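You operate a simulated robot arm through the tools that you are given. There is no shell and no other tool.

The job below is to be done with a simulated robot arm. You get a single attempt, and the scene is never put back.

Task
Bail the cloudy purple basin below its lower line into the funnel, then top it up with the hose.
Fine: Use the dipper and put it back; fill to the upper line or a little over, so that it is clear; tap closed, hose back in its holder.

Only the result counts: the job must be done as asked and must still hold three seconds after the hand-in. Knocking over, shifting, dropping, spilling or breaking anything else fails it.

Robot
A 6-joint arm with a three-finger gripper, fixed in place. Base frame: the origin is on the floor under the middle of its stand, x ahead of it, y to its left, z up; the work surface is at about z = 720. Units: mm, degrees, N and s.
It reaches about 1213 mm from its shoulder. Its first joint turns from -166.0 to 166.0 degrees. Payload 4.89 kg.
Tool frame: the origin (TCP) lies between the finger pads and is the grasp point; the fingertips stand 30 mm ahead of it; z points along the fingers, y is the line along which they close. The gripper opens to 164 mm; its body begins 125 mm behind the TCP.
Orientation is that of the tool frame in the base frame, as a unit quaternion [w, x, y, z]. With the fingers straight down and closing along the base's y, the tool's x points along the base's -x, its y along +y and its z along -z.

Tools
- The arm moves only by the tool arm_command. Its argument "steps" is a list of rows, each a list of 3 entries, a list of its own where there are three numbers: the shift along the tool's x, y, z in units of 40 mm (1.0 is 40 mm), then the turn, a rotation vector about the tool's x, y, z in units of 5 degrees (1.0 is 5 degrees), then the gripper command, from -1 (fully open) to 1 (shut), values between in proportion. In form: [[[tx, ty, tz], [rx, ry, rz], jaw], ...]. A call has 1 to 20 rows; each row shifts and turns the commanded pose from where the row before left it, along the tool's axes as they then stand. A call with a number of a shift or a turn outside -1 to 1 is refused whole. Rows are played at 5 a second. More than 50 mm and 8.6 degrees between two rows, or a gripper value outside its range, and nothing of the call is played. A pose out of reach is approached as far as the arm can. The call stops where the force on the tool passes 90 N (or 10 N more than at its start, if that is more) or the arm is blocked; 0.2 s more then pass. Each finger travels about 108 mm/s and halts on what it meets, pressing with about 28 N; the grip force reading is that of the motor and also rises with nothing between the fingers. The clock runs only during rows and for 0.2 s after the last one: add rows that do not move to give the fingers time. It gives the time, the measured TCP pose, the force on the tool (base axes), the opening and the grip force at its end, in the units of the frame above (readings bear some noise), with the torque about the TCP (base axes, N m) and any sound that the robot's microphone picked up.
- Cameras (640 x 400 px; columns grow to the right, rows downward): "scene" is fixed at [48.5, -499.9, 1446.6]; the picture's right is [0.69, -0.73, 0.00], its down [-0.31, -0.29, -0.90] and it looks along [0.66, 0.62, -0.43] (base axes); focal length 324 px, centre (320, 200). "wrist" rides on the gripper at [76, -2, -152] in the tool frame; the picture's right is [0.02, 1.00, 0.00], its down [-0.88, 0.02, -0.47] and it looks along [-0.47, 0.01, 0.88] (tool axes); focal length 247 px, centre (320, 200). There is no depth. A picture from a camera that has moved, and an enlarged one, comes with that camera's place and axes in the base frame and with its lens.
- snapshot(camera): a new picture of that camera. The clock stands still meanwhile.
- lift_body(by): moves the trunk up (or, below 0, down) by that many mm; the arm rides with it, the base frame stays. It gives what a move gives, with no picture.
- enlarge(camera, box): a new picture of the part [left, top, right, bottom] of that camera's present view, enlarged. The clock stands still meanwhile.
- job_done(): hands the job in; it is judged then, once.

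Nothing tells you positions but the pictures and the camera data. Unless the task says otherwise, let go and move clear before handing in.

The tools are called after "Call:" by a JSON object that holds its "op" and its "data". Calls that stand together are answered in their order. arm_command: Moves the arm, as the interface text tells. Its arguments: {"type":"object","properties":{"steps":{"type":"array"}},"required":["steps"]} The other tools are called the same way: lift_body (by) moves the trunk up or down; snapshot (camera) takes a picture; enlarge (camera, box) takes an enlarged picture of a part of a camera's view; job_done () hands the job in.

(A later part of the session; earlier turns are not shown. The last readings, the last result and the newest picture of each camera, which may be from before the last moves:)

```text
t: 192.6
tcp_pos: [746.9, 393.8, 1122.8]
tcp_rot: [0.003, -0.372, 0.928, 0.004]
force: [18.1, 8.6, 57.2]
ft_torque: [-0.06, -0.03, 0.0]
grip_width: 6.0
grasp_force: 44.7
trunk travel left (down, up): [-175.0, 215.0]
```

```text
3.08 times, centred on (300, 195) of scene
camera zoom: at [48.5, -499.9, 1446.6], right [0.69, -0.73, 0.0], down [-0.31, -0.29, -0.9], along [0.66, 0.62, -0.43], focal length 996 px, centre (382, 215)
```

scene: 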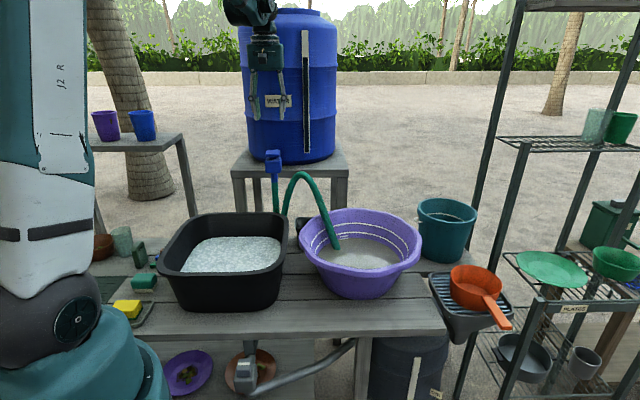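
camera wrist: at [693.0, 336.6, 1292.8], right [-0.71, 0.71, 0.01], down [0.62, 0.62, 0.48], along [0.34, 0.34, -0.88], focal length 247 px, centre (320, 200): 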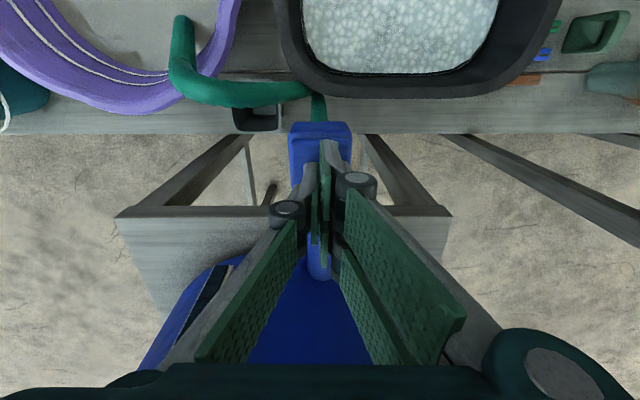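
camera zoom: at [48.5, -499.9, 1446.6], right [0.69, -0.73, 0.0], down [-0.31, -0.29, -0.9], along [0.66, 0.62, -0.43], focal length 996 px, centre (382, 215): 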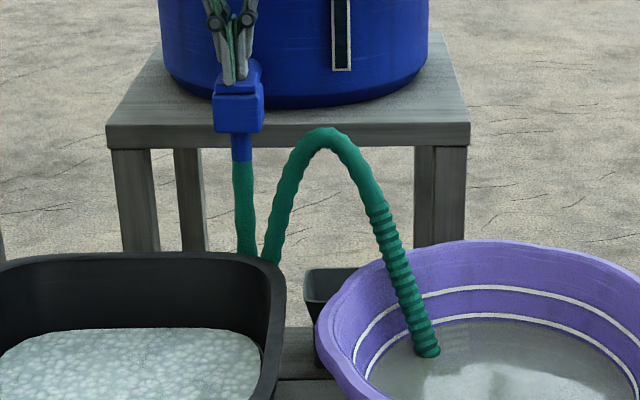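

Call:
{"op": "arm_command", "data": {"steps": [[[0, 0, -0.1], [0, 0, 0], 1], [[0, 0, -0.2], [0, 0, 0], 1], [[0, 0, -0.3], [0, 0, 0], 1], [[0, 0, -0.4], [0, 0, 0], 1], [[0, 0, 0], [0, 0, 0], 1]]}}

Call:
{"op": "enlarge", "data": {"camera": "scene", "box": [255, 130, 295, 180]}}

Call:
{"op": "enlarge", "data": {"camera": "scene", "box": [290, 190, 440, 310]}}

```text
t: 193.8
tcp_pos: [747.2, 393.1, 1161.4]
tcp_rot: [0.001, -0.372, 0.928, 0.004]
force: [0.5, 0.9, -0.1]
ft_torque: [0.03, -0.05, -0.01]
grip_width: 0.1
grasp_force: 45.3
trunk travel left (down, up): [-175.0, 215.0]
```

```text
8.00 times, centred on (275, 155) of scene
camera zoom: at [48.5, -499.9, 1446.6], right [0.69, -0.73, 0.0], down [-0.31, -0.29, -0.9], along [0.66, 0.62, -0.43], focal length 2591 px, centre (680, 560)
```

zoom: 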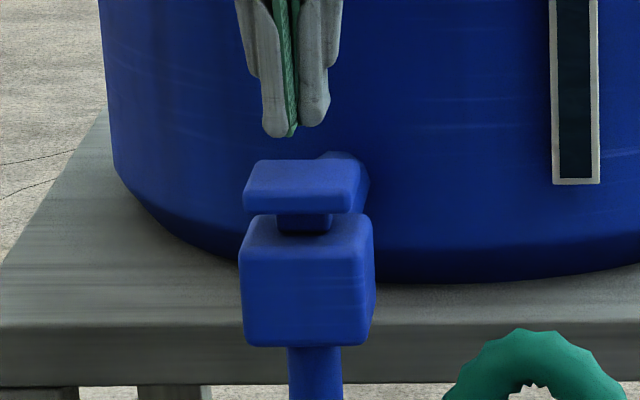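

```text
3.33 times, centred on (365, 250) of scene
camera zoom: at [48.5, -499.9, 1446.6], right [0.69, -0.73, 0.0], down [-0.31, -0.29, -0.9], along [0.66, 0.62, -0.43], focal length 1080 px, centre (170, 33)
```

zoom: 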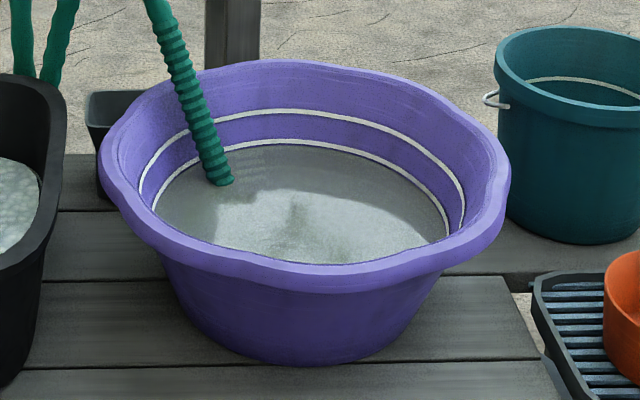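

The water in the basin rose to about the lower line, while the button sprang back. I need to know at once whether it is still running, so I'll let a very short time pass and compare.

Call:
{"op": "arm_command", "data": {"steps": [[[0, 0, 0], [0, 0, 0], 1]]}}

Call:
{"op": "enlarge", "data": {"camera": "scene", "box": [290, 190, 440, 310]}}

```text
t: 194.2
tcp_pos: [747.9, 392.0, 1160.9]
tcp_rot: [0.003, -0.372, 0.928, 0.004]
force: [-0.5, -0.1, -0.4]
ft_torque: [-0.02, 0.0, 0.0]
grip_width: 0.0
grasp_force: 45.5
trunk travel left (down, up): [-175.0, 215.0]
```

```text
3.33 times, centred on (365, 250) of scene
camera zoom: at [48.5, -499.9, 1446.6], right [0.69, -0.73, 0.0], down [-0.31, -0.29, -0.9], along [0.66, 0.62, -0.43], focal length 1080 px, centre (170, 33)
```

zoom: 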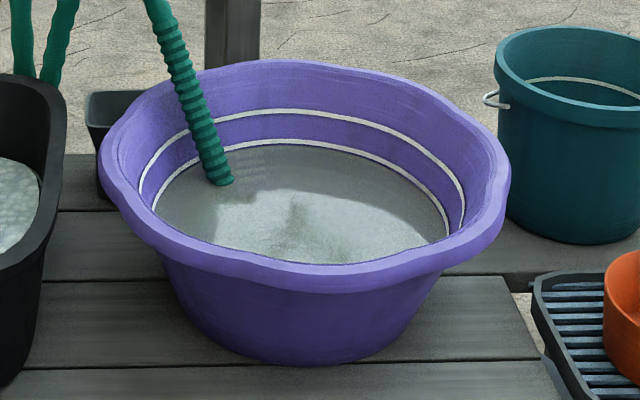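

Call:
{"op": "enlarge", "data": {"camera": "scene", "box": [335, 215, 395, 250]}}

Call:
{"op": "arm_command", "data": {"steps": [[[0, 0, 0], [0, 0, 0], 1]]}}

Call:
{"op": "enlarge", "data": {"camera": "scene", "box": [335, 215, 395, 250]}}

```text
10.67 times, centred on (365, 232) of scene
camera zoom: at [48.5, -499.9, 1446.6], right [0.69, -0.73, 0.0], down [-0.31, -0.29, -0.9], along [0.66, 0.62, -0.43], focal length 3454 px, centre (-160, -147)
```

zoom: 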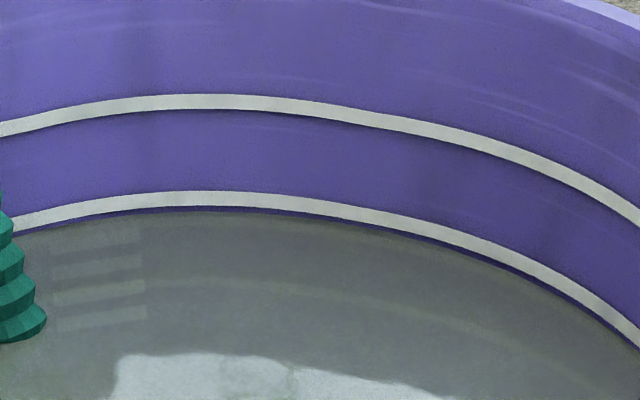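

```text
t: 194.6
tcp_pos: [747.2, 392.8, 1160.7]
tcp_rot: [0.002, -0.372, 0.928, 0.004]
force: [0.9, -0.4, 0.0]
ft_torque: [0.01, -0.03, 0.0]
grip_width: 0.2
grasp_force: 44.8
trunk travel left (down, up): [-175.0, 215.0]
```

```text
10.67 times, centred on (365, 232) of scene
camera zoom: at [48.5, -499.9, 1446.6], right [0.69, -0.73, 0.0], down [-0.31, -0.29, -0.9], along [0.66, 0.62, -0.43], focal length 3454 px, centre (-160, -147)
```

zoom: 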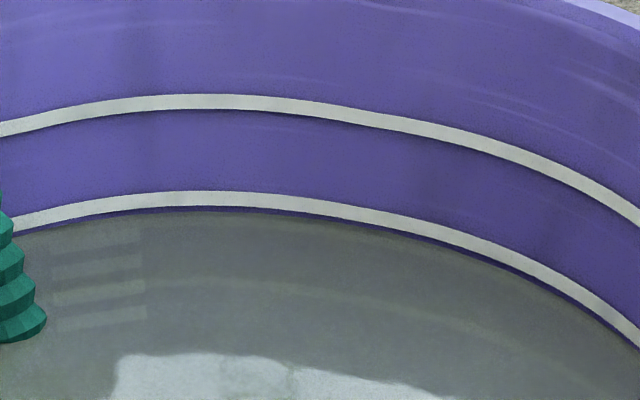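

The level is steady, so the tap only runs while the button is pressed. I'll press again in a measured burst and check the level.

Call:
{"op": "arm_command", "data": {"steps": [[[0, 0, 0.7], [0, 0, 0], 1], [[0, 0, 0.16], [0, 0, 0], 1], [[0, 0, 0], [0, 0, 0], 1], [[0, 0, 0], [0, 0, 0], 1], [[0, 0, -0.4], [0, 0, 0], 1], [[0, 0, -0.4], [0, 0, 0], 1], [[0, 0, 0], [0, 0, 0], 1]]}}

Call:
{"op": "enlarge", "data": {"camera": "scene", "box": [335, 215, 395, 250]}}

Call:
{"op": "enlarge", "data": {"camera": "scene", "box": [250, 130, 410, 290]}}

```text
t: 196.2
tcp_pos: [746.0, 391.5, 1158.6]
tcp_rot: [0.001, -0.372, 0.928, 0.004]
force: [-0.6, 0.3, -0.1]
ft_torque: [0.03, -0.04, -0.04]
grip_width: 0.4
grasp_force: 44.9
trunk travel left (down, up): [-175.0, 215.0]
```

```text
10.67 times, centred on (365, 232) of scene
camera zoom: at [48.5, -499.9, 1446.6], right [0.69, -0.73, 0.0], down [-0.31, -0.29, -0.9], along [0.66, 0.62, -0.43], focal length 3454 px, centre (-160, -147)
```

zoom: 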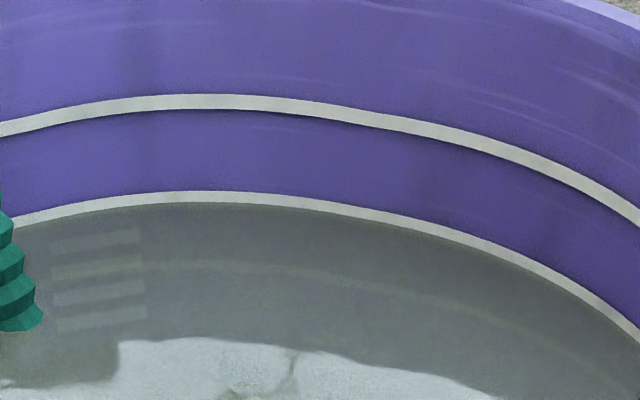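

```text
2.50 times, centred on (330, 210) of scene
camera zoom: at [48.5, -499.9, 1446.6], right [0.69, -0.73, 0.0], down [-0.31, -0.29, -0.9], along [0.66, 0.62, -0.43], focal length 810 px, centre (295, 175)
```

zoom: 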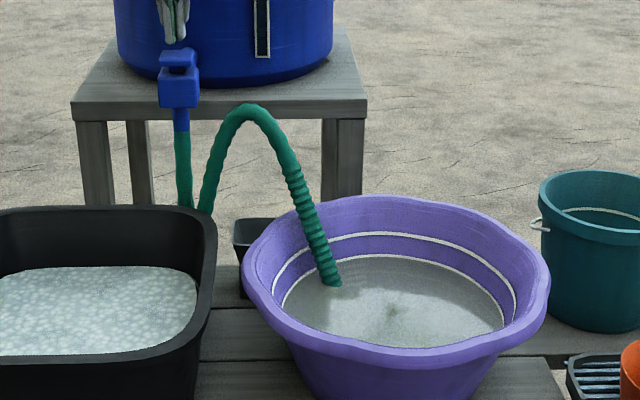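

That burst raised the level about 3 mm, so the flow is moderate. About 35 mm remain; I'll hold the button for three seconds and check again.

Call:
{"op": "arm_command", "data": {"steps": [[[0, 0, 0.7], [0, 0, 0], 1], [[0, 0, 0.14], [0, 0, 0], 1], [[0, 0, 0], [0, 0, 0], 1], [[0, 0, 0], [0, 0, 0], 1], [[0, 0, 0], [0, 0, 0], 1], [[0, 0, 0], [0, 0, 0], 1], [[0, 0, 0], [0, 0, 0], 1], [[0, 0, 0], [0, 0, 0], 1], [[0, 0, 0], [0, 0, 0], 1], [[0, 0, 0], [0, 0, 0], 1], [[0, 0, 0], [0, 0, 0], 1], [[0, 0, 0], [0, 0, 0], 1], [[0, 0, 0], [0, 0, 0], 1], [[0, 0, 0], [0, 0, 0], 1], [[0, 0, -0.4], [0, 0, 0], 1], [[0, 0, -0.4], [0, 0, 0], 1], [[0, 0, 0], [0, 0, 0], 1]]}}

Call:
{"op": "enlarge", "data": {"camera": "scene", "box": [335, 215, 395, 250]}}

Call:
{"op": "enlarge", "data": {"camera": "scene", "box": [250, 130, 410, 290]}}

```text
t: 199.8
tcp_pos: [746.7, 391.8, 1155.4]
tcp_rot: [0.002, -0.372, 0.928, 0.004]
force: [-0.9, -0.4, 0.1]
ft_torque: [-0.01, -0.03, -0.02]
grip_width: 0.0
grasp_force: 45.4
trunk travel left (down, up): [-175.0, 215.0]
```

```text
10.67 times, centred on (365, 232) of scene
camera zoom: at [48.5, -499.9, 1446.6], right [0.69, -0.73, 0.0], down [-0.31, -0.29, -0.9], along [0.66, 0.62, -0.43], focal length 3454 px, centre (-160, -147)
```

zoom: 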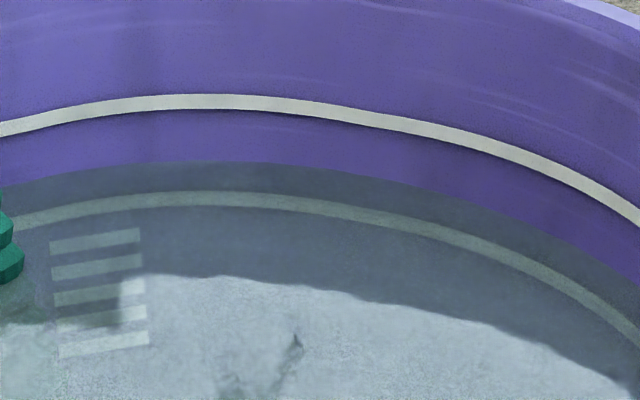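

```text
2.50 times, centred on (330, 210) of scene
camera zoom: at [48.5, -499.9, 1446.6], right [0.69, -0.73, 0.0], down [-0.31, -0.29, -0.9], along [0.66, 0.62, -0.43], focal length 810 px, centre (295, 175)
```

zoom: 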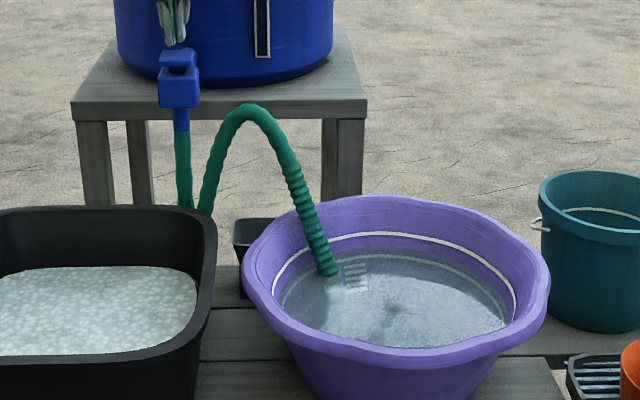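

The water is turning clear and has risen past the lower line, with no spill. One more three-second hold, then small bursts for the rest.

Call:
{"op": "arm_command", "data": {"steps": [[[0, 0, 0.7], [0, 0, 0], 1], [[0, 0, 0.06], [0, 0, 0], 1], [[0, 0, 0], [0, 0, 0], 1], [[0, 0, 0], [0, 0, 0], 1], [[0, 0, 0], [0, 0, 0], 1], [[0, 0, 0], [0, 0, 0], 1], [[0, 0, 0], [0, 0, 0], 1], [[0, 0, 0], [0, 0, 0], 1], [[0, 0, 0], [0, 0, 0], 1], [[0, 0, 0], [0, 0, 0], 1], [[0, 0, 0], [0, 0, 0], 1], [[0, 0, 0], [0, 0, 0], 1], [[0, 0, 0], [0, 0, 0], 1], [[0, 0, 0], [0, 0, 0], 1], [[0, 0, 0], [0, 0, 0], 1], [[0, 0, -0.4], [0, 0, 0], 1], [[0, 0, -0.4], [0, 0, 0], 1], [[0, 0, 0], [0, 0, 0], 1]]}}

Call:
{"op": "enlarge", "data": {"camera": "scene", "box": [335, 215, 395, 250]}}

Call:
{"op": "enlarge", "data": {"camera": "scene", "box": [250, 130, 410, 290]}}

```text
t: 203.6
tcp_pos: [746.4, 392.1, 1158.7]
tcp_rot: [0.002, -0.371, 0.929, 0.004]
force: [0.4, 0.6, -0.2]
ft_torque: [0.0, 0.0, -0.03]
grip_width: 0.0
grasp_force: 45.0
trunk travel left (down, up): [-175.0, 215.0]
```

```text
10.67 times, centred on (365, 232) of scene
camera zoom: at [48.5, -499.9, 1446.6], right [0.69, -0.73, 0.0], down [-0.31, -0.29, -0.9], along [0.66, 0.62, -0.43], focal length 3454 px, centre (-160, -147)
```

zoom: 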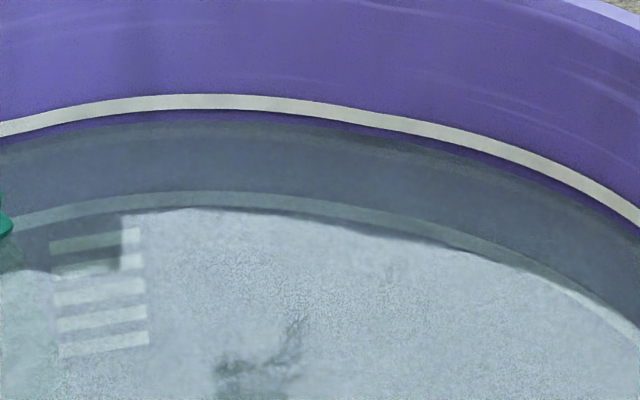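

```text
2.50 times, centred on (330, 210) of scene
camera zoom: at [48.5, -499.9, 1446.6], right [0.69, -0.73, 0.0], down [-0.31, -0.29, -0.9], along [0.66, 0.62, -0.43], focal length 810 px, centre (295, 175)
```

zoom: 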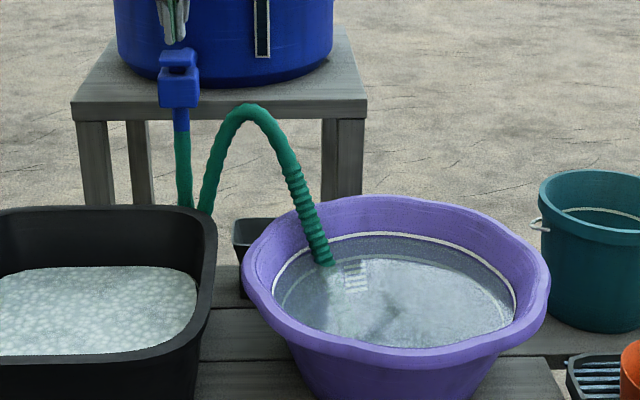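

Nearly at the upper line. A shorter press of about two seconds should bring it to the line.

Call:
{"op": "arm_command", "data": {"steps": [[[0, 0, 0.74], [0, 0, 0], 1], [[0, 0, 0.06], [0, 0, 0], 1], [[0, 0, 0], [0, 0, 0], 1], [[0, 0, 0], [0, 0, 0], 1], [[0, 0, 0], [0, 0, 0], 1], [[0, 0, 0], [0, 0, 0], 1], [[0, 0, 0], [0, 0, 0], 1], [[0, 0, 0], [0, 0, 0], 1], [[0, 0, 0], [0, 0, 0], 1], [[0, 0, 0], [0, 0, 0], 1], [[0, 0, 0], [0, 0, 0], 1], [[0, 0, -0.4], [0, 0, 0], 1], [[0, 0, -0.4], [0, 0, 0], 1], [[0, 0, 0], [0, 0, 0], 1]]}}

Call:
{"op": "enlarge", "data": {"camera": "scene", "box": [335, 215, 395, 250]}}

Call:
{"op": "enlarge", "data": {"camera": "scene", "box": [250, 130, 410, 290]}}

```text
t: 206.6
tcp_pos: [748.0, 392.7, 1158.3]
tcp_rot: [0.002, -0.372, 0.928, 0.005]
force: [0.6, 0.0, -0.6]
ft_torque: [0.0, -0.01, 0.01]
grip_width: 0.0
grasp_force: 44.9
trunk travel left (down, up): [-175.0, 215.0]
```

```text
10.67 times, centred on (365, 232) of scene
camera zoom: at [48.5, -499.9, 1446.6], right [0.69, -0.73, 0.0], down [-0.31, -0.29, -0.9], along [0.66, 0.62, -0.43], focal length 3454 px, centre (-160, -147)
```

zoom: 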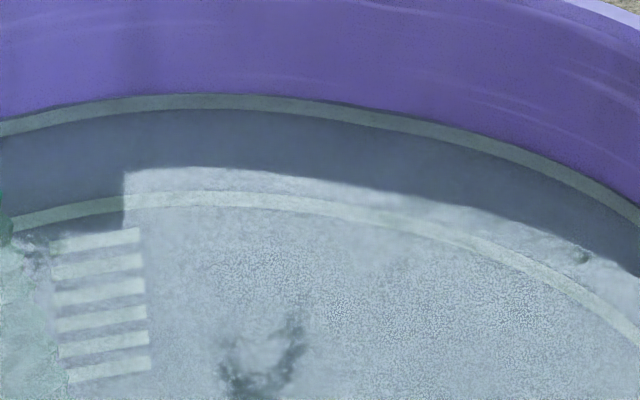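

```text
2.50 times, centred on (330, 210) of scene
camera zoom: at [48.5, -499.9, 1446.6], right [0.69, -0.73, 0.0], down [-0.31, -0.29, -0.9], along [0.66, 0.62, -0.43], focal length 810 px, centre (295, 175)
```

zoom: 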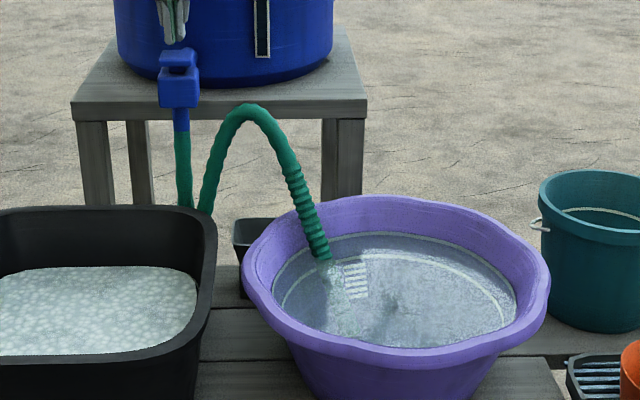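

The water stands at the top edge of the upper line and is clear. A very short extra press will put it safely a touch over.

Call:
{"op": "arm_command", "data": {"steps": [[[0, 0, 0.74], [0, 0, 0], 1], [[0, 0, 0.06], [0, 0, 0], 1], [[0, 0, 0], [0, 0, 0], 1], [[0, 0, -0.4], [0, 0, 0], 1], [[0, 0, -0.4], [0, 0, 0], 1], [[0, 0, -0.5], [0, 0, 0], 1], [[0, 0, -0.5], [0, 0, 0], 1], [[0, 0, 0], [0, 0, 0], 1]]}}

Call:
{"op": "enlarge", "data": {"camera": "scene", "box": [335, 215, 395, 250]}}

Call:
{"op": "snapshot", "data": {"camera": "scene"}}

Call:
{"op": "enlarge", "data": {"camera": "scene", "box": [255, 130, 295, 180]}}

```text
t: 208.4
tcp_pos: [746.1, 391.9, 1198.2]
tcp_rot: [0.002, -0.372, 0.928, 0.004]
force: [0.6, -0.5, 0.4]
ft_torque: [0.04, -0.03, -0.01]
grip_width: 0.0
grasp_force: 45.3
trunk travel left (down, up): [-175.0, 215.0]
```

```text
10.67 times, centred on (365, 232) of scene
camera zoom: at [48.5, -499.9, 1446.6], right [0.69, -0.73, 0.0], down [-0.31, -0.29, -0.9], along [0.66, 0.62, -0.43], focal length 3454 px, centre (-160, -147)
```

zoom: 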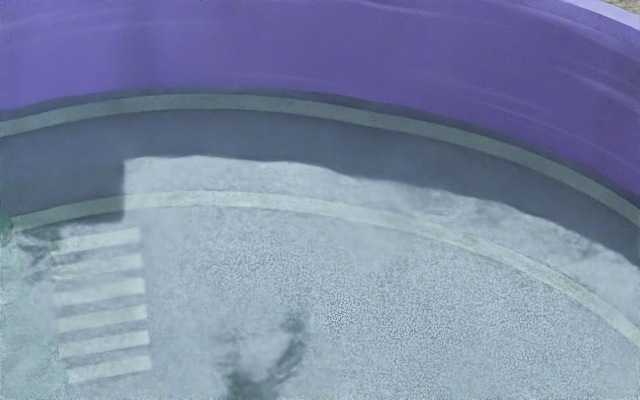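

```text
taken
```

scene: 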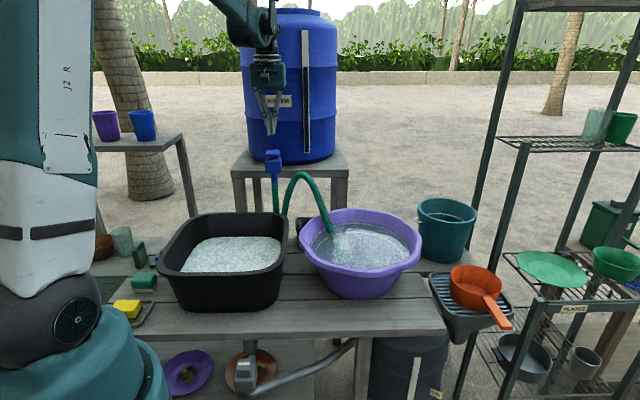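

```text
8.00 times, centred on (275, 155) of scene
camera zoom: at [48.5, -499.9, 1446.6], right [0.69, -0.73, 0.0], down [-0.31, -0.29, -0.9], along [0.66, 0.62, -0.43], focal length 2591 px, centre (680, 560)
```

zoom: 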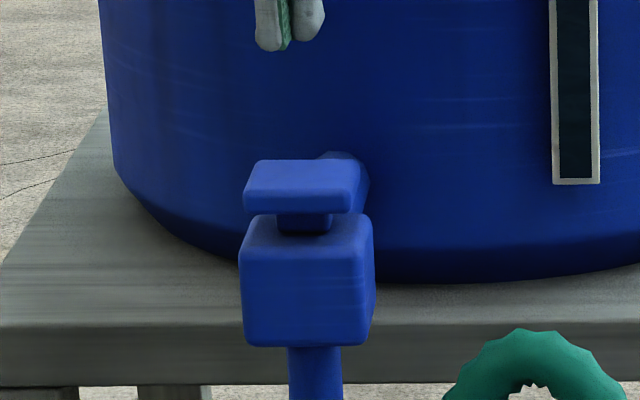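

The level is a touch over the upper line, the water is clear, and the button is back up (tap closed). Now I'll return the same way to fetch the nozzle from the basin.

Call:
{"op": "arm_command", "data": {"steps": [[[0, 0, -0.9], [0, 0, 0], 1], [[0.481, -0.7825, 0], [0, 0, 0], 0.15], [[0.481, -0.7825, 0], [0, 0, 0], 0.15], [[0.481, -0.7825, 0], [0, 0, 0], 0.15], [[0.481, -0.7825, 0], [0, 0, 0], 0.15], [[0.481, -0.7825, 0], [0, 0, 0], 0.15], [[0.481, -0.7825, 0], [0, 0, 0], 0.15], [[0.481, -0.7825, 0], [0, 0, 0], 0.15], [[0.481, -0.7825, 0], [0, 0, 0], 0.15], [[0, 0, 0], [0, 0, -0.92], 0.15], [[0, 0, 0], [0, 0, -0.92], 0.15], [[0, 0, 0], [0, 0, -0.92], 0.15], [[0, 0, 0], [0, 0, -0.92], 0.15], [[0, 0, 0], [0, 0, -0.92], 0.15], [[0, 0, 0], [0, 0, -0.92], 0.15], [[0, 0, 0], [0, 0, -0.92], 0.15], [[0, 0, 0], [0, 0, -0.92], 0.15], [[0, 0, 0], [0, 0, -0.92], 0.15], [[0, 0, 0], [0, 0, -0.92], 0.15], [[0, 0, 0], [0, 0, 0], 0.15]]}}

Call:
{"op": "arm_command", "data": {"steps": [[[0, 0, 0], [0, -0.825, 0], 0.15], [[0, 0, 0], [0, -0.825, 0], 0.15], [[0, 0, 0], [0, -0.825, 0], 0.15], [[0, 0, 0], [0, -0.825, 0], 0.15], [[0, 0, 0.8], [0, 0, 0], 0.15], [[0, 0, 0.8], [0, 0, 0], 0.15], [[0, 0, 0.8], [0, 0, 0], 0.15], [[0, 0, 0], [0, 0, 0], 0.15]]}}

Call:
{"op": "snapshot", "data": {"camera": "wrist"}}

Call:
{"op": "snapshot", "data": {"camera": "scene"}}

```text
t: 212.6
tcp_pos: [808.9, 105.4, 1232.8]
tcp_rot: [0.003, -0.706, 0.708, 0.003]
force: [-0.7, 0.7, -0.6]
ft_torque: [-0.01, 0.04, 0.01]
grip_width: 69.7
grasp_force: 0.1
trunk travel left (down, up): [-175.0, 215.0]
```

```text
t: 214.4
tcp_pos: [809.7, 131.7, 1140.3]
tcp_rot: [0.104, -0.698, 0.701, 0.104]
force: [0.3, -1.5, -0.5]
ft_torque: [0.03, 0.09, 0.0]
grip_width: 69.5
grasp_force: 0.0
trunk travel left (down, up): [-175.0, 215.0]
```

```text
taken
camera wrist: at [810.6, 14.7, 1263.7], right [-1.0, -0.02, -0.01], down [-0.02, 0.7, 0.71], along [-0.01, 0.71, -0.7], focal length 247 px, centre (320, 200)
```

wrist: 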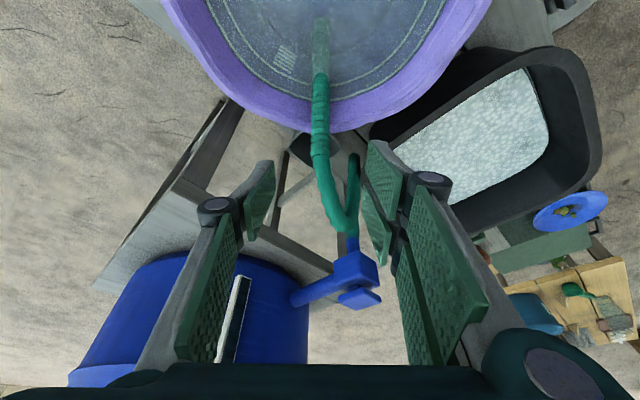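

```text
taken
```

scene: 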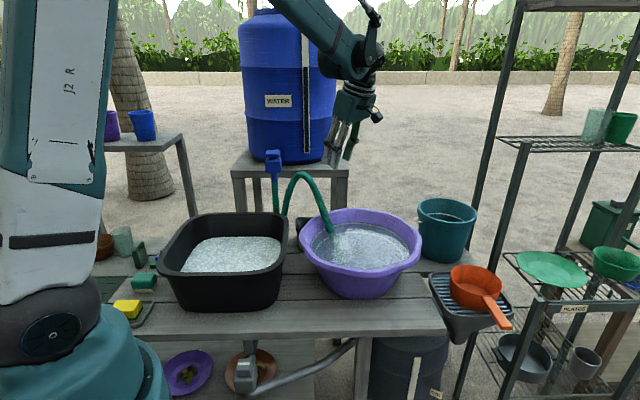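

Call:
{"op": "enlarge", "data": {"camera": "wrist", "box": [260, 0, 400, 250]}}

Call:
{"op": "enlarge", "data": {"camera": "scene", "box": [280, 160, 380, 260]}}

```text
1.60 times, centred on (330, 125) of wrist
camera zoom: at [810.6, 14.7, 1263.7], right [-1.0, -0.02, -0.01], down [-0.02, 0.7, 0.71], along [-0.01, 0.71, -0.7], focal length 395 px, centre (304, 320)
```

zoom: 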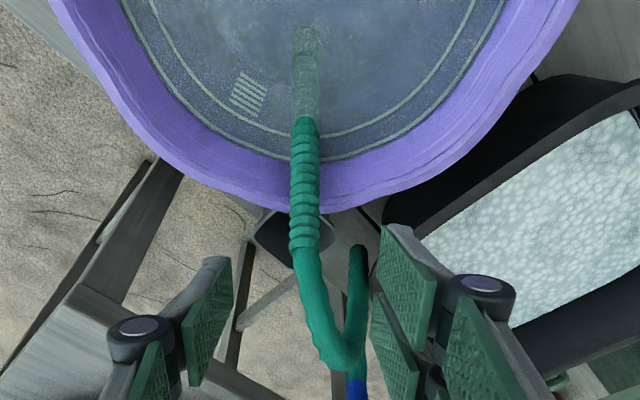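

```text
4.00 times, centred on (330, 210) of scene
camera zoom: at [48.5, -499.9, 1446.6], right [0.69, -0.73, 0.0], down [-0.31, -0.29, -0.9], along [0.66, 0.62, -0.43], focal length 1295 px, centre (280, 160)
```

zoom: 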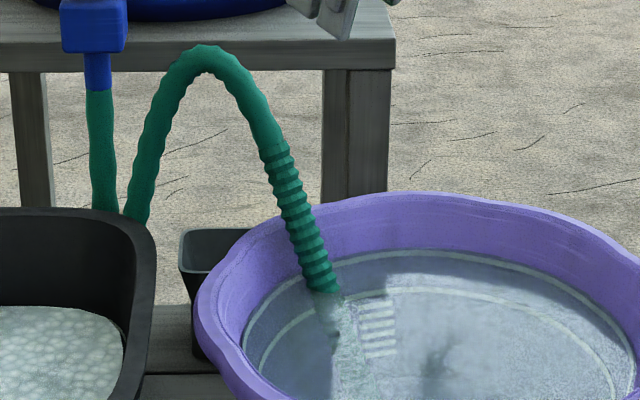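

The nozzle leans at about 28°, its collar near (811, 224, 966). I'll come down along the fingers towards a grip point just below the collar, clear of the rim.

Call:
{"op": "arm_command", "data": {"steps": [[[-0.1375, -0.01, 0.95], [0, 0, 0], 0.15], [[-0.1375, -0.01, 0.95], [0, 0, 0], 0.15], [[-0.1375, -0.01, 0.95], [0, 0, 0], 0.15], [[-0.1375, 0, 0.95], [0, 0, 0], 0.15], [[0, 0, 0], [0, 0, 0], 0.15]]}}

Call:
{"op": "snapshot", "data": {"camera": "wrist"}}

Call:
{"op": "enlarge", "data": {"camera": "scene", "box": [270, 140, 410, 280]}}

```text
t: 215.6
tcp_pos: [811.2, 197.8, 1000.6]
tcp_rot: [0.104, -0.697, 0.701, 0.104]
force: [-0.7, -0.3, 0.5]
ft_torque: [-0.01, 0.03, 0.0]
grip_width: 69.7
grasp_force: 0.1
trunk travel left (down, up): [-175.0, 215.0]
```

```text
taken
camera wrist: at [812.8, 79.6, 1125.2], right [-1.0, -0.02, -0.01], down [-0.02, 0.7, 0.71], along [-0.01, 0.71, -0.7], focal length 247 px, centre (320, 200)
```

wrist: 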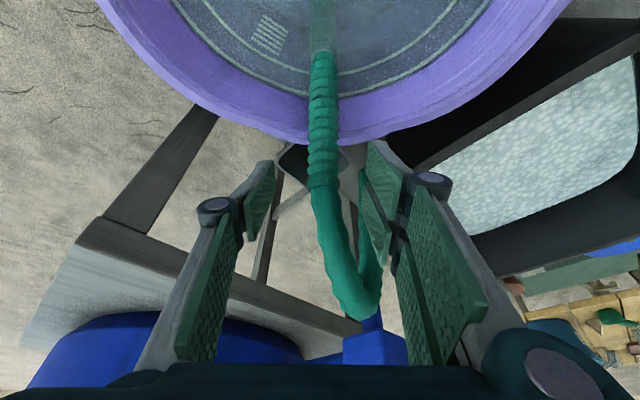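

```text
2.86 times, centred on (340, 210) of scene
camera zoom: at [48.5, -499.9, 1446.6], right [0.69, -0.73, 0.0], down [-0.31, -0.29, -0.9], along [0.66, 0.62, -0.43], focal length 925 px, centre (263, 171)
```

zoom: 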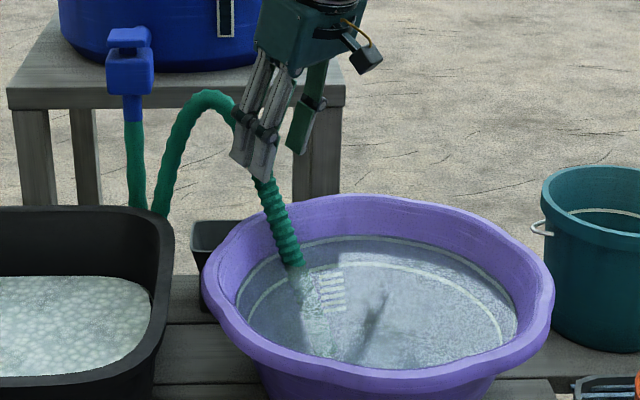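

Call:
{"op": "arm_command", "data": {"steps": [[[0.02, 0.02, 0.5], [0, 0, 0], 0.15], [[0.02, 0.02, 0.5], [0, 0, 0], 0.15], [[0, 0, 0.4], [0, 0, 0], 0.15], [[0, 0, 0], [0, 0, 0], 0.15]]}}

Call:
{"op": "snapshot", "data": {"camera": "wrist"}}

Call:
{"op": "enlarge", "data": {"camera": "scene", "box": [270, 140, 410, 280]}}

```text
t: 216.6
tcp_pos: [810.3, 212.6, 947.2]
tcp_rot: [0.104, -0.698, 0.701, 0.104]
force: [0.9, 1.0, -0.2]
ft_torque: [0.02, 0.04, 0.0]
grip_width: 69.7
grasp_force: 0.0
trunk travel left (down, up): [-175.0, 215.0]
```

```text
taken
camera wrist: at [811.5, 94.5, 1070.6], right [-1.0, -0.02, -0.01], down [-0.02, 0.7, 0.71], along [-0.01, 0.71, -0.7], focal length 247 px, centre (320, 200)
```

wrist: 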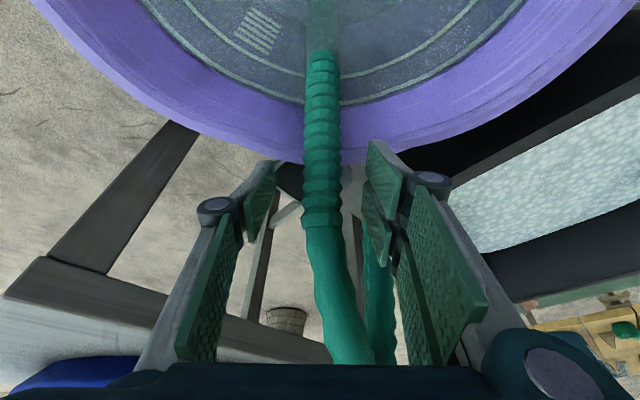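

```text
2.86 times, centred on (340, 210) of scene
camera zoom: at [48.5, -499.9, 1446.6], right [0.69, -0.73, 0.0], down [-0.31, -0.29, -0.9], along [0.66, 0.62, -0.43], focal length 925 px, centre (263, 171)
```

zoom: 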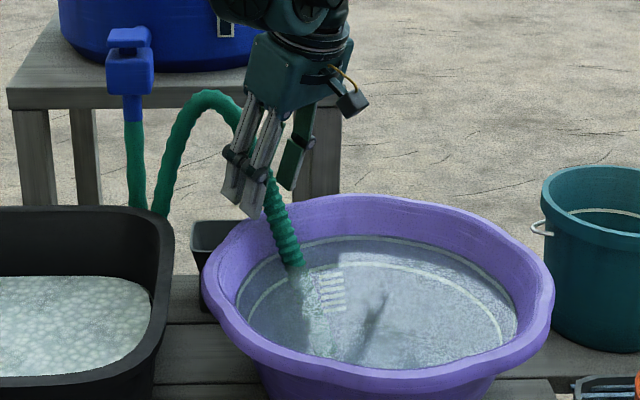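

Call:
{"op": "arm_command", "data": {"steps": [[[0, 0, 0], [0, 0, 0], 0.4], [[0, 0, 0], [0, 0, 0], 0.6], [[0, 0, 0], [0, 0, 0], 0.8], [[0, 0, 0], [0, 0, 0], 1], [[0, 0, 0], [0, 0, 0], 1], [[0, 0, 0], [0, 0, 0], 1]]}}

Call:
{"op": "snapshot", "data": {"camera": "wrist"}}

```text
t: 218.0
tcp_pos: [809.6, 212.9, 946.7]
tcp_rot: [0.105, -0.698, 0.701, 0.104]
force: [0.3, -0.8, -0.8]
ft_torque: [0.08, 0.12, -0.03]
grip_width: 28.8
grasp_force: 28.4
trunk travel left (down, up): [-175.0, 215.0]
```

```text
taken
camera wrist: at [811.3, 94.3, 1070.9], right [-1.0, -0.02, -0.01], down [-0.02, 0.7, 0.71], along [-0.01, 0.71, -0.7], focal length 247 px, centre (320, 200)
```

wrist: 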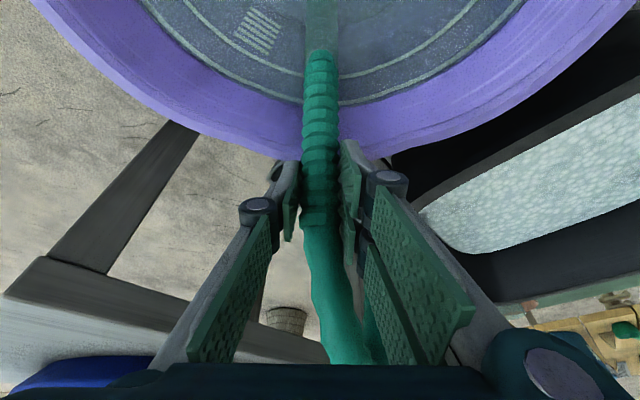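

Gripped. I'll lift straight up, which takes it away from the rim, and check nothing drags.

Call:
{"op": "arm_command", "data": {"steps": [[[-0.071, 0, -0.24], [0, 0, 0], 1], [[-0.142, 0, -0.48], [0, 0, 0], 1], [[-0.142, 0, -0.48], [0, 0, 0], 1], [[0, 0, 0], [0, 0, 0], 1]]}}

Call:
{"op": "arm_command", "data": {"steps": [[[-0.2, 0, -0.67], [0, 0, 0], 1], [[-0.2, 0, -0.67], [0, 0, 0], 1], [[-0.2, 0, -0.67], [0, 0, 0], 1], [[-0.2, 0, -0.67], [0, 0, 0], 1], [[-0.1, 0, -0.34], [0, 0, 0], 1], [[0, 0, 0], [0, 0, 0], 1]]}}

Call:
{"op": "snapshot", "data": {"camera": "wrist"}}

Call:
{"op": "snapshot", "data": {"camera": "scene"}}

Call:
{"op": "enlarge", "data": {"camera": "scene", "box": [230, 90, 430, 310]}}

```text
t: 219.0
tcp_pos: [808.8, 213.0, 997.5]
tcp_rot: [0.105, -0.697, 0.701, 0.105]
force: [0.3, 0.6, -1.8]
ft_torque: [0.12, -0.01, -0.03]
grip_width: 29.1
grasp_force: 28.5
trunk travel left (down, up): [-175.0, 215.0]
```

```text
t: 220.4
tcp_pos: [808.4, 210.9, 1123.7]
tcp_rot: [0.104, -0.698, 0.701, 0.104]
force: [-0.1, 0.6, -2.2]
ft_torque: [0.11, -0.03, 0.0]
grip_width: 29.0
grasp_force: 27.9
trunk travel left (down, up): [-175.0, 215.0]
```

```text
taken
camera wrist: at [809.9, 93.2, 1247.1], right [-1.0, -0.02, -0.01], down [-0.02, 0.7, 0.71], along [-0.01, 0.71, -0.7], focal length 247 px, centre (320, 200)
```

wrist: 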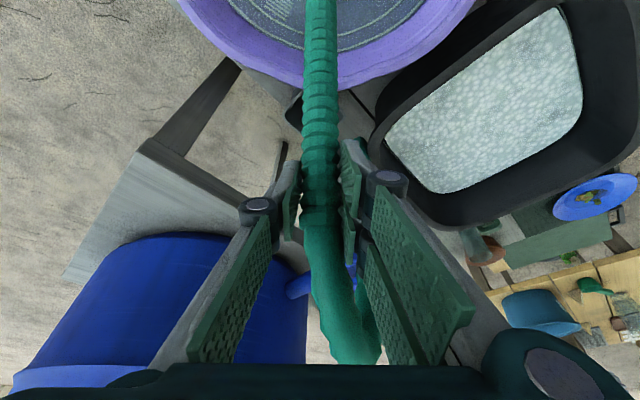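

```text
taken
```

scene: 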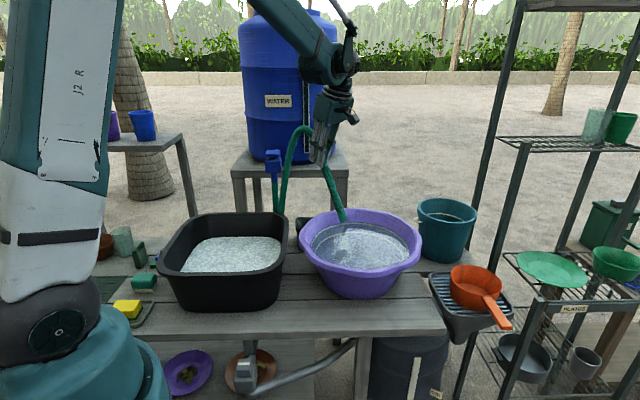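

```text
1.82 times, centred on (330, 200) of scene
camera zoom: at [48.5, -499.9, 1446.6], right [0.69, -0.73, 0.0], down [-0.31, -0.29, -0.9], along [0.66, 0.62, -0.43], focal length 589 px, centre (302, 200)
```

zoom: 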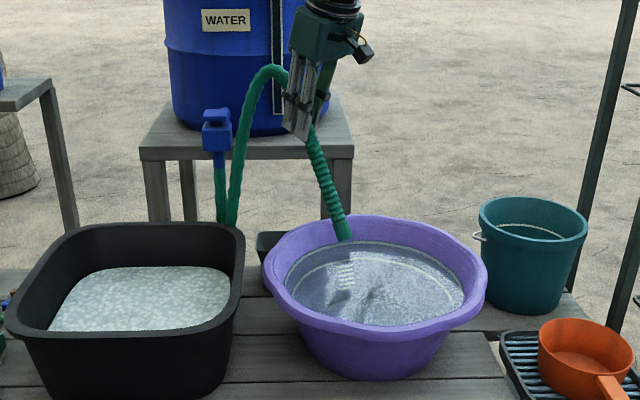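

The nozzle is out, clear of the rim, and no water is running. I'll carry it over the holder and straighten it to vertical.

Call:
{"op": "arm_command", "data": {"steps": [[[-0.192, 0, -0.647], [0, 0, 0], 1], [[-0.687, -0.138, 0.203], [0, 0, 0], 1], [[-0.687, -0.138, 0.203], [0, 0, 0], 1], [[-0.687, -0.138, 0.203], [0, 0, 0], 1], [[0, 0, 0], [0, -0.943, 0], 1], [[0, 0, 0], [0, -0.943, 0], 1], [[0, 0, 0], [0, -0.943, 0], 1], [[0, 0, 0], [0, -0.943, 0], 1], [[0, 0, 0], [0, -0.943, 0], 1], [[0, 0, 0], [0, -0.943, 0], 1], [[0, 0, 0], [0, 0, 0], 1], [[0, 0, 0], [0, 0, 0], 1]]}}

Call:
{"op": "snapshot", "data": {"camera": "wrist"}}

Call:
{"op": "snapshot", "data": {"camera": "scene"}}

Call:
{"op": "enlarge", "data": {"camera": "scene", "box": [240, 100, 400, 260]}}

```text
t: 223.0
tcp_pos: [826.8, 297.5, 1151.5]
tcp_rot: [0.272, -0.652, 0.654, 0.272]
force: [-0.8, 0.1, -1.8]
ft_torque: [0.03, 0.01, -0.02]
grip_width: 28.7
grasp_force: 27.8
trunk travel left (down, up): [-175.0, 215.0]
```

```text
taken
camera wrist: at [827.3, 134.5, 1204.8], right [-1.0, -0.01, -0.02], down [-0.02, 0.28, 0.96], along [-0.01, 0.96, -0.28], focal length 247 px, centre (320, 200)
```

wrist: 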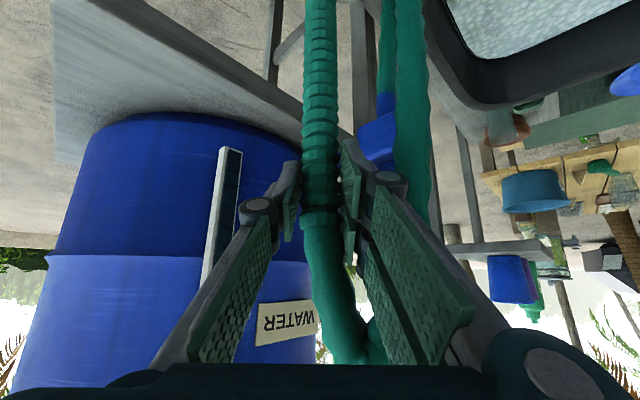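

```text
taken
```

scene: 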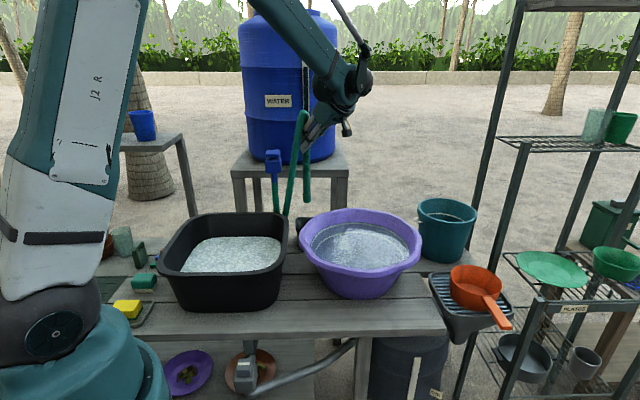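

```text
2.50 times, centred on (320, 180) of scene
camera zoom: at [48.5, -499.9, 1446.6], right [0.69, -0.73, 0.0], down [-0.31, -0.29, -0.9], along [0.66, 0.62, -0.43], focal length 810 px, centre (320, 250)
```

zoom: 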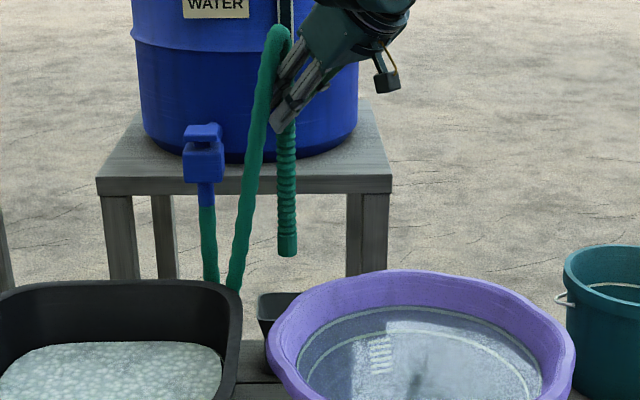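

The nozzle hangs vertical above the holder. I'll turn the hand back to the original approach direction and lower to just above the holder to check alignment.

Call:
{"op": "arm_command", "data": {"steps": [[[0, 0, 0], [-0.625, 0, -0.621], 1], [[0, 0, 0], [-0.625, 0, -0.621], 1], [[0, 0, 0], [-0.625, 0, -0.621], 1], [[0, 0, 0], [-0.625, 0, -0.621], 1], [[0, 0, 0], [-0.625, 0, -0.621], 1], [[0, 0, 0], [-0.625, 0, -0.621], 1], [[0, 0, 0], [-0.625, 0, -0.621], 1], [[0, 0, 0], [-0.625, 0, -0.621], 1], [[0, 0, 0], [-0.625, 0, -0.621], 1], [[0, 0, 0], [-0.625, 0, -0.621], 1], [[0.3, 0, 0.3], [0, 0, 0], 1], [[0.4, 0, 0.4], [0, 0, 0], 1], [[0.4, 0, 0.4], [0, 0, 0], 1], [[0.3, 0, 0.3], [0, 0, 0], 1], [[0, 0, 0], [0, 0, 0], 1], [[0, 0, 0], [0, 0, 0], 1]]}}

Call:
{"op": "snapshot", "data": {"camera": "wrist"}}

Call:
{"op": "enlarge", "data": {"camera": "scene", "box": [250, 130, 370, 270]}}

```text
t: 226.4
tcp_pos: [826.8, 297.5, 1071.8]
tcp_rot: [-0.151, 0.849, -0.363, -0.354]
force: [-0.1, 0.5, -2.1]
ft_torque: [0.01, 0.01, 0.0]
grip_width: 28.8
grasp_force: 27.9
trunk travel left (down, up): [-175.0, 215.0]
```

```text
taken
camera wrist: at [939.4, 180.9, 1125.8], right [-0.71, -0.7, -0.02], down [-0.21, 0.19, 0.96], along [-0.67, 0.69, -0.28], focal length 247 px, centre (320, 200)
```

wrist: 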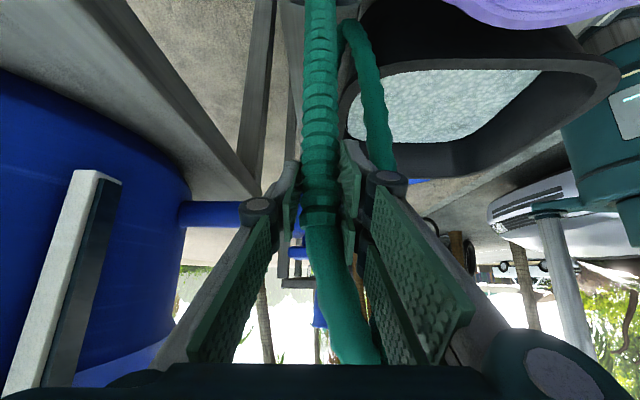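

```text
2.86 times, centred on (310, 200) of scene
camera zoom: at [48.5, -499.9, 1446.6], right [0.69, -0.73, 0.0], down [-0.31, -0.29, -0.9], along [0.66, 0.62, -0.43], focal length 925 px, centre (349, 200)
```

zoom: 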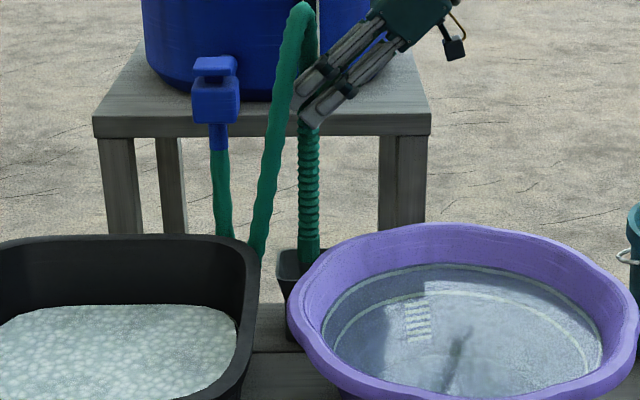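

Aligned with the holder's opening. Lowering it in, slowly.

Call:
{"op": "arm_command", "data": {"steps": [[[0.355, 0, 0.353], [0, 0, 0], 1], [[0.355, 0, 0.353], [0, 0, 0], 1], [[0.355, 0, 0.353], [0, 0, 0], 1], [[0, 0, 0], [0, 0, 0], 1]]}}

Call:
{"op": "snapshot", "data": {"camera": "wrist"}}

Call:
{"op": "enlarge", "data": {"camera": "scene", "box": [250, 130, 370, 270]}}

```text
t: 227.4
tcp_pos: [826.0, 297.7, 1011.4]
tcp_rot: [-0.152, 0.849, -0.362, -0.353]
force: [1.0, 0.4, -2.1]
ft_torque: [0.01, 0.05, 0.03]
grip_width: 28.5
grasp_force: 28.2
trunk travel left (down, up): [-175.0, 215.0]
```

```text
taken
camera wrist: at [939.9, 181.0, 1065.3], right [-0.71, -0.7, -0.02], down [-0.21, 0.19, 0.96], along [-0.67, 0.69, -0.28], focal length 247 px, centre (320, 200)
```

wrist: 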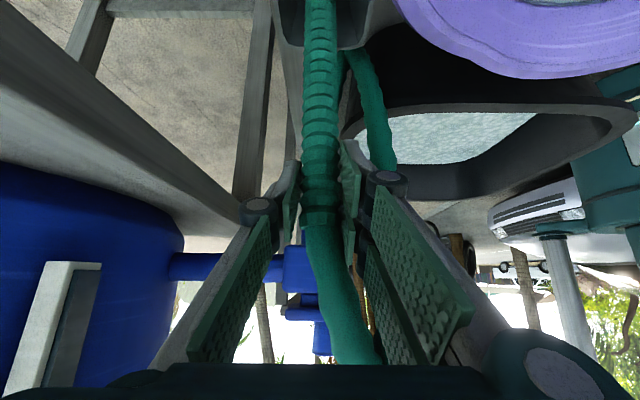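

```text
2.86 times, centred on (310, 200) of scene
camera zoom: at [48.5, -499.9, 1446.6], right [0.69, -0.73, 0.0], down [-0.31, -0.29, -0.9], along [0.66, 0.62, -0.43], focal length 925 px, centre (349, 200)
```

zoom: 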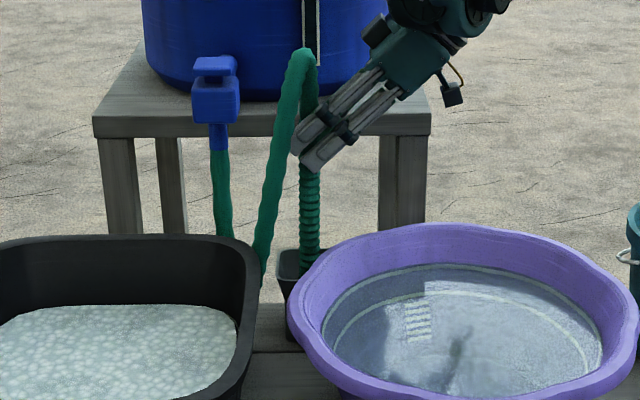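

Call:
{"op": "arm_command", "data": {"steps": [[[0.266, 0, 0.265], [0, 0, 0], 1], [[0.266, 0, 0.265], [0, 0, 0], 1], [[0.18, 0, 0.18], [0, 0, 0], 1], [[0, 0, 0], [0, 0, 0], 1]]}}

Call:
{"op": "arm_command", "data": {"steps": [[[0.07, 0, 0.07], [0, 0, 0], 1], [[0, 0, 0], [0, 0, 0], 1]]}}

Call:
{"op": "enlarge", "data": {"camera": "scene", "box": [250, 130, 370, 270]}}

Call:
{"op": "snapshot", "data": {"camera": "wrist"}}

```text
t: 228.4
tcp_pos: [826.1, 297.7, 971.5]
tcp_rot: [-0.152, 0.849, -0.363, -0.353]
force: [0.6, -1.0, -2.6]
ft_torque: [-0.01, 0.02, 0.0]
grip_width: 28.7
grasp_force: 27.6
trunk travel left (down, up): [-175.0, 215.0]
```

```text
t: 229.0
tcp_pos: [825.5, 297.5, 967.0]
tcp_rot: [-0.152, 0.849, -0.363, -0.352]
force: [-0.2, -0.4, -2.9]
ft_torque: [-0.04, -0.03, -0.02]
grip_width: 28.7
grasp_force: 27.3
trunk travel left (down, up): [-175.0, 215.0]
```

```text
2.86 times, centred on (310, 200) of scene
camera zoom: at [48.5, -499.9, 1446.6], right [0.69, -0.73, 0.0], down [-0.31, -0.29, -0.9], along [0.66, 0.62, -0.43], focal length 925 px, centre (349, 200)
```

zoom: 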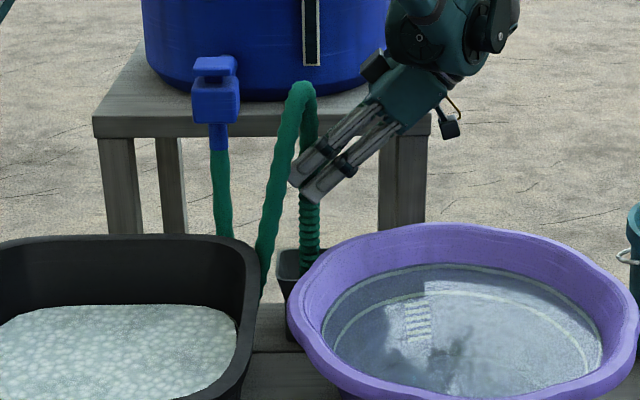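

```text
taken
camera wrist: at [938.9, 181.3, 1021.5], right [-0.71, -0.7, -0.02], down [-0.21, 0.19, 0.96], along [-0.67, 0.69, -0.28], focal length 247 px, centre (320, 200)
```

wrist: 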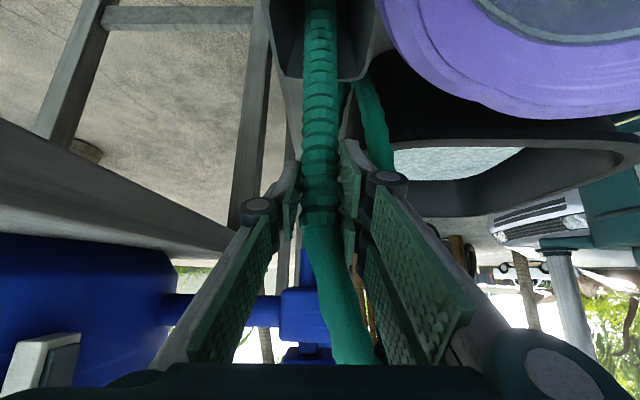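

Call:
{"op": "arm_command", "data": {"steps": [[[0.06, 0, 0.06], [0, 0, 0], 1], [[0, 0, 0], [0, 0, 0], 1]]}}

Call:
{"op": "arm_command", "data": {"steps": [[[0.05, 0, 0.05], [0, 0, 0], 1], [[0, 0, 0], [0, 0, 0], 1]]}}

Call:
{"op": "arm_command", "data": {"steps": [[[0.05, 0, 0.05], [0, 0, 0], 1], [[0, 0, 0], [0, 0, 0], 1]]}}

```text
t: 229.6
tcp_pos: [824.7, 298.0, 964.0]
tcp_rot: [-0.151, 0.849, -0.363, -0.353]
force: [0.4, -0.6, 4.5]
ft_torque: [-0.03, -0.01, -0.05]
grip_width: 28.8
grasp_force: 27.8
trunk travel left (down, up): [-175.0, 215.0]
```

```text
t: 230.2
tcp_pos: [824.9, 296.8, 964.2]
tcp_rot: [-0.153, 0.849, -0.362, -0.353]
force: [1.5, 1.8, 49.2]
ft_torque: [0.19, 0.0, 0.02]
grip_width: 28.8
grasp_force: 28.1
trunk travel left (down, up): [-175.0, 215.0]
```

```text
t: 230.8
tcp_pos: [824.5, 296.9, 961.1]
tcp_rot: [-0.152, 0.849, -0.362, -0.353]
force: [0.8, 3.4, 50.5]
ft_torque: [0.38, 0.17, 0.02]
grip_width: 28.6
grasp_force: 28.0
trunk travel left (down, up): [-175.0, 215.0]
```

The nozzle is seated on the holder's bottom. I'll ease off and open the fingers slightly to see it stay upright.

Call:
{"op": "arm_command", "data": {"steps": [[[-0.06, 0, -0.06], [0, 0, 0], 1], [[0, 0, 0], [0, 0, 0], 0.6], [[0, 0, 0], [0, 0, 0], 0.5], [[0, 0, 0], [0, 0, 0], 0.45], [[0, 0, 0], [0, 0, 0], 0.45], [[0, 0, 0], [0, 0, 0], 0.45]]}}

Call:
{"op": "snapshot", "data": {"camera": "wrist"}}

Call:
{"op": "enlarge", "data": {"camera": "scene", "box": [250, 130, 370, 270]}}

```text
t: 232.2
tcp_pos: [826.2, 297.6, 961.5]
tcp_rot: [-0.152, 0.849, -0.363, -0.353]
force: [0.1, 0.7, -1.0]
ft_torque: [0.01, -0.02, 0.01]
grip_width: 45.2
grasp_force: 0.1
trunk travel left (down, up): [-175.0, 215.0]
```

```text
taken
camera wrist: at [939.3, 181.4, 1015.7], right [-0.71, -0.7, -0.02], down [-0.21, 0.19, 0.96], along [-0.67, 0.69, -0.28], focal length 247 px, centre (320, 200)
```

wrist: 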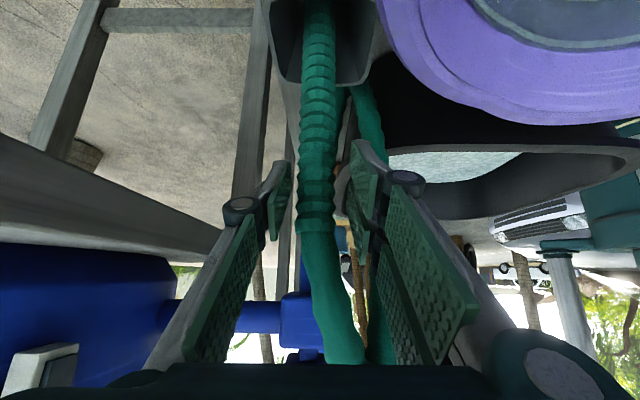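

```text
2.86 times, centred on (310, 200) of scene
camera zoom: at [48.5, -499.9, 1446.6], right [0.69, -0.73, 0.0], down [-0.31, -0.29, -0.9], along [0.66, 0.62, -0.43], focal length 925 px, centre (349, 200)
```

zoom: 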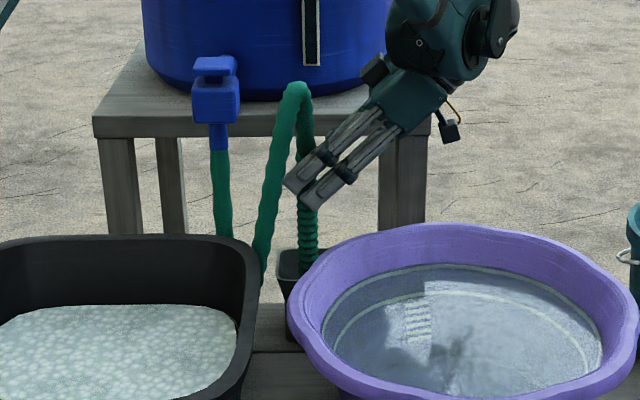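

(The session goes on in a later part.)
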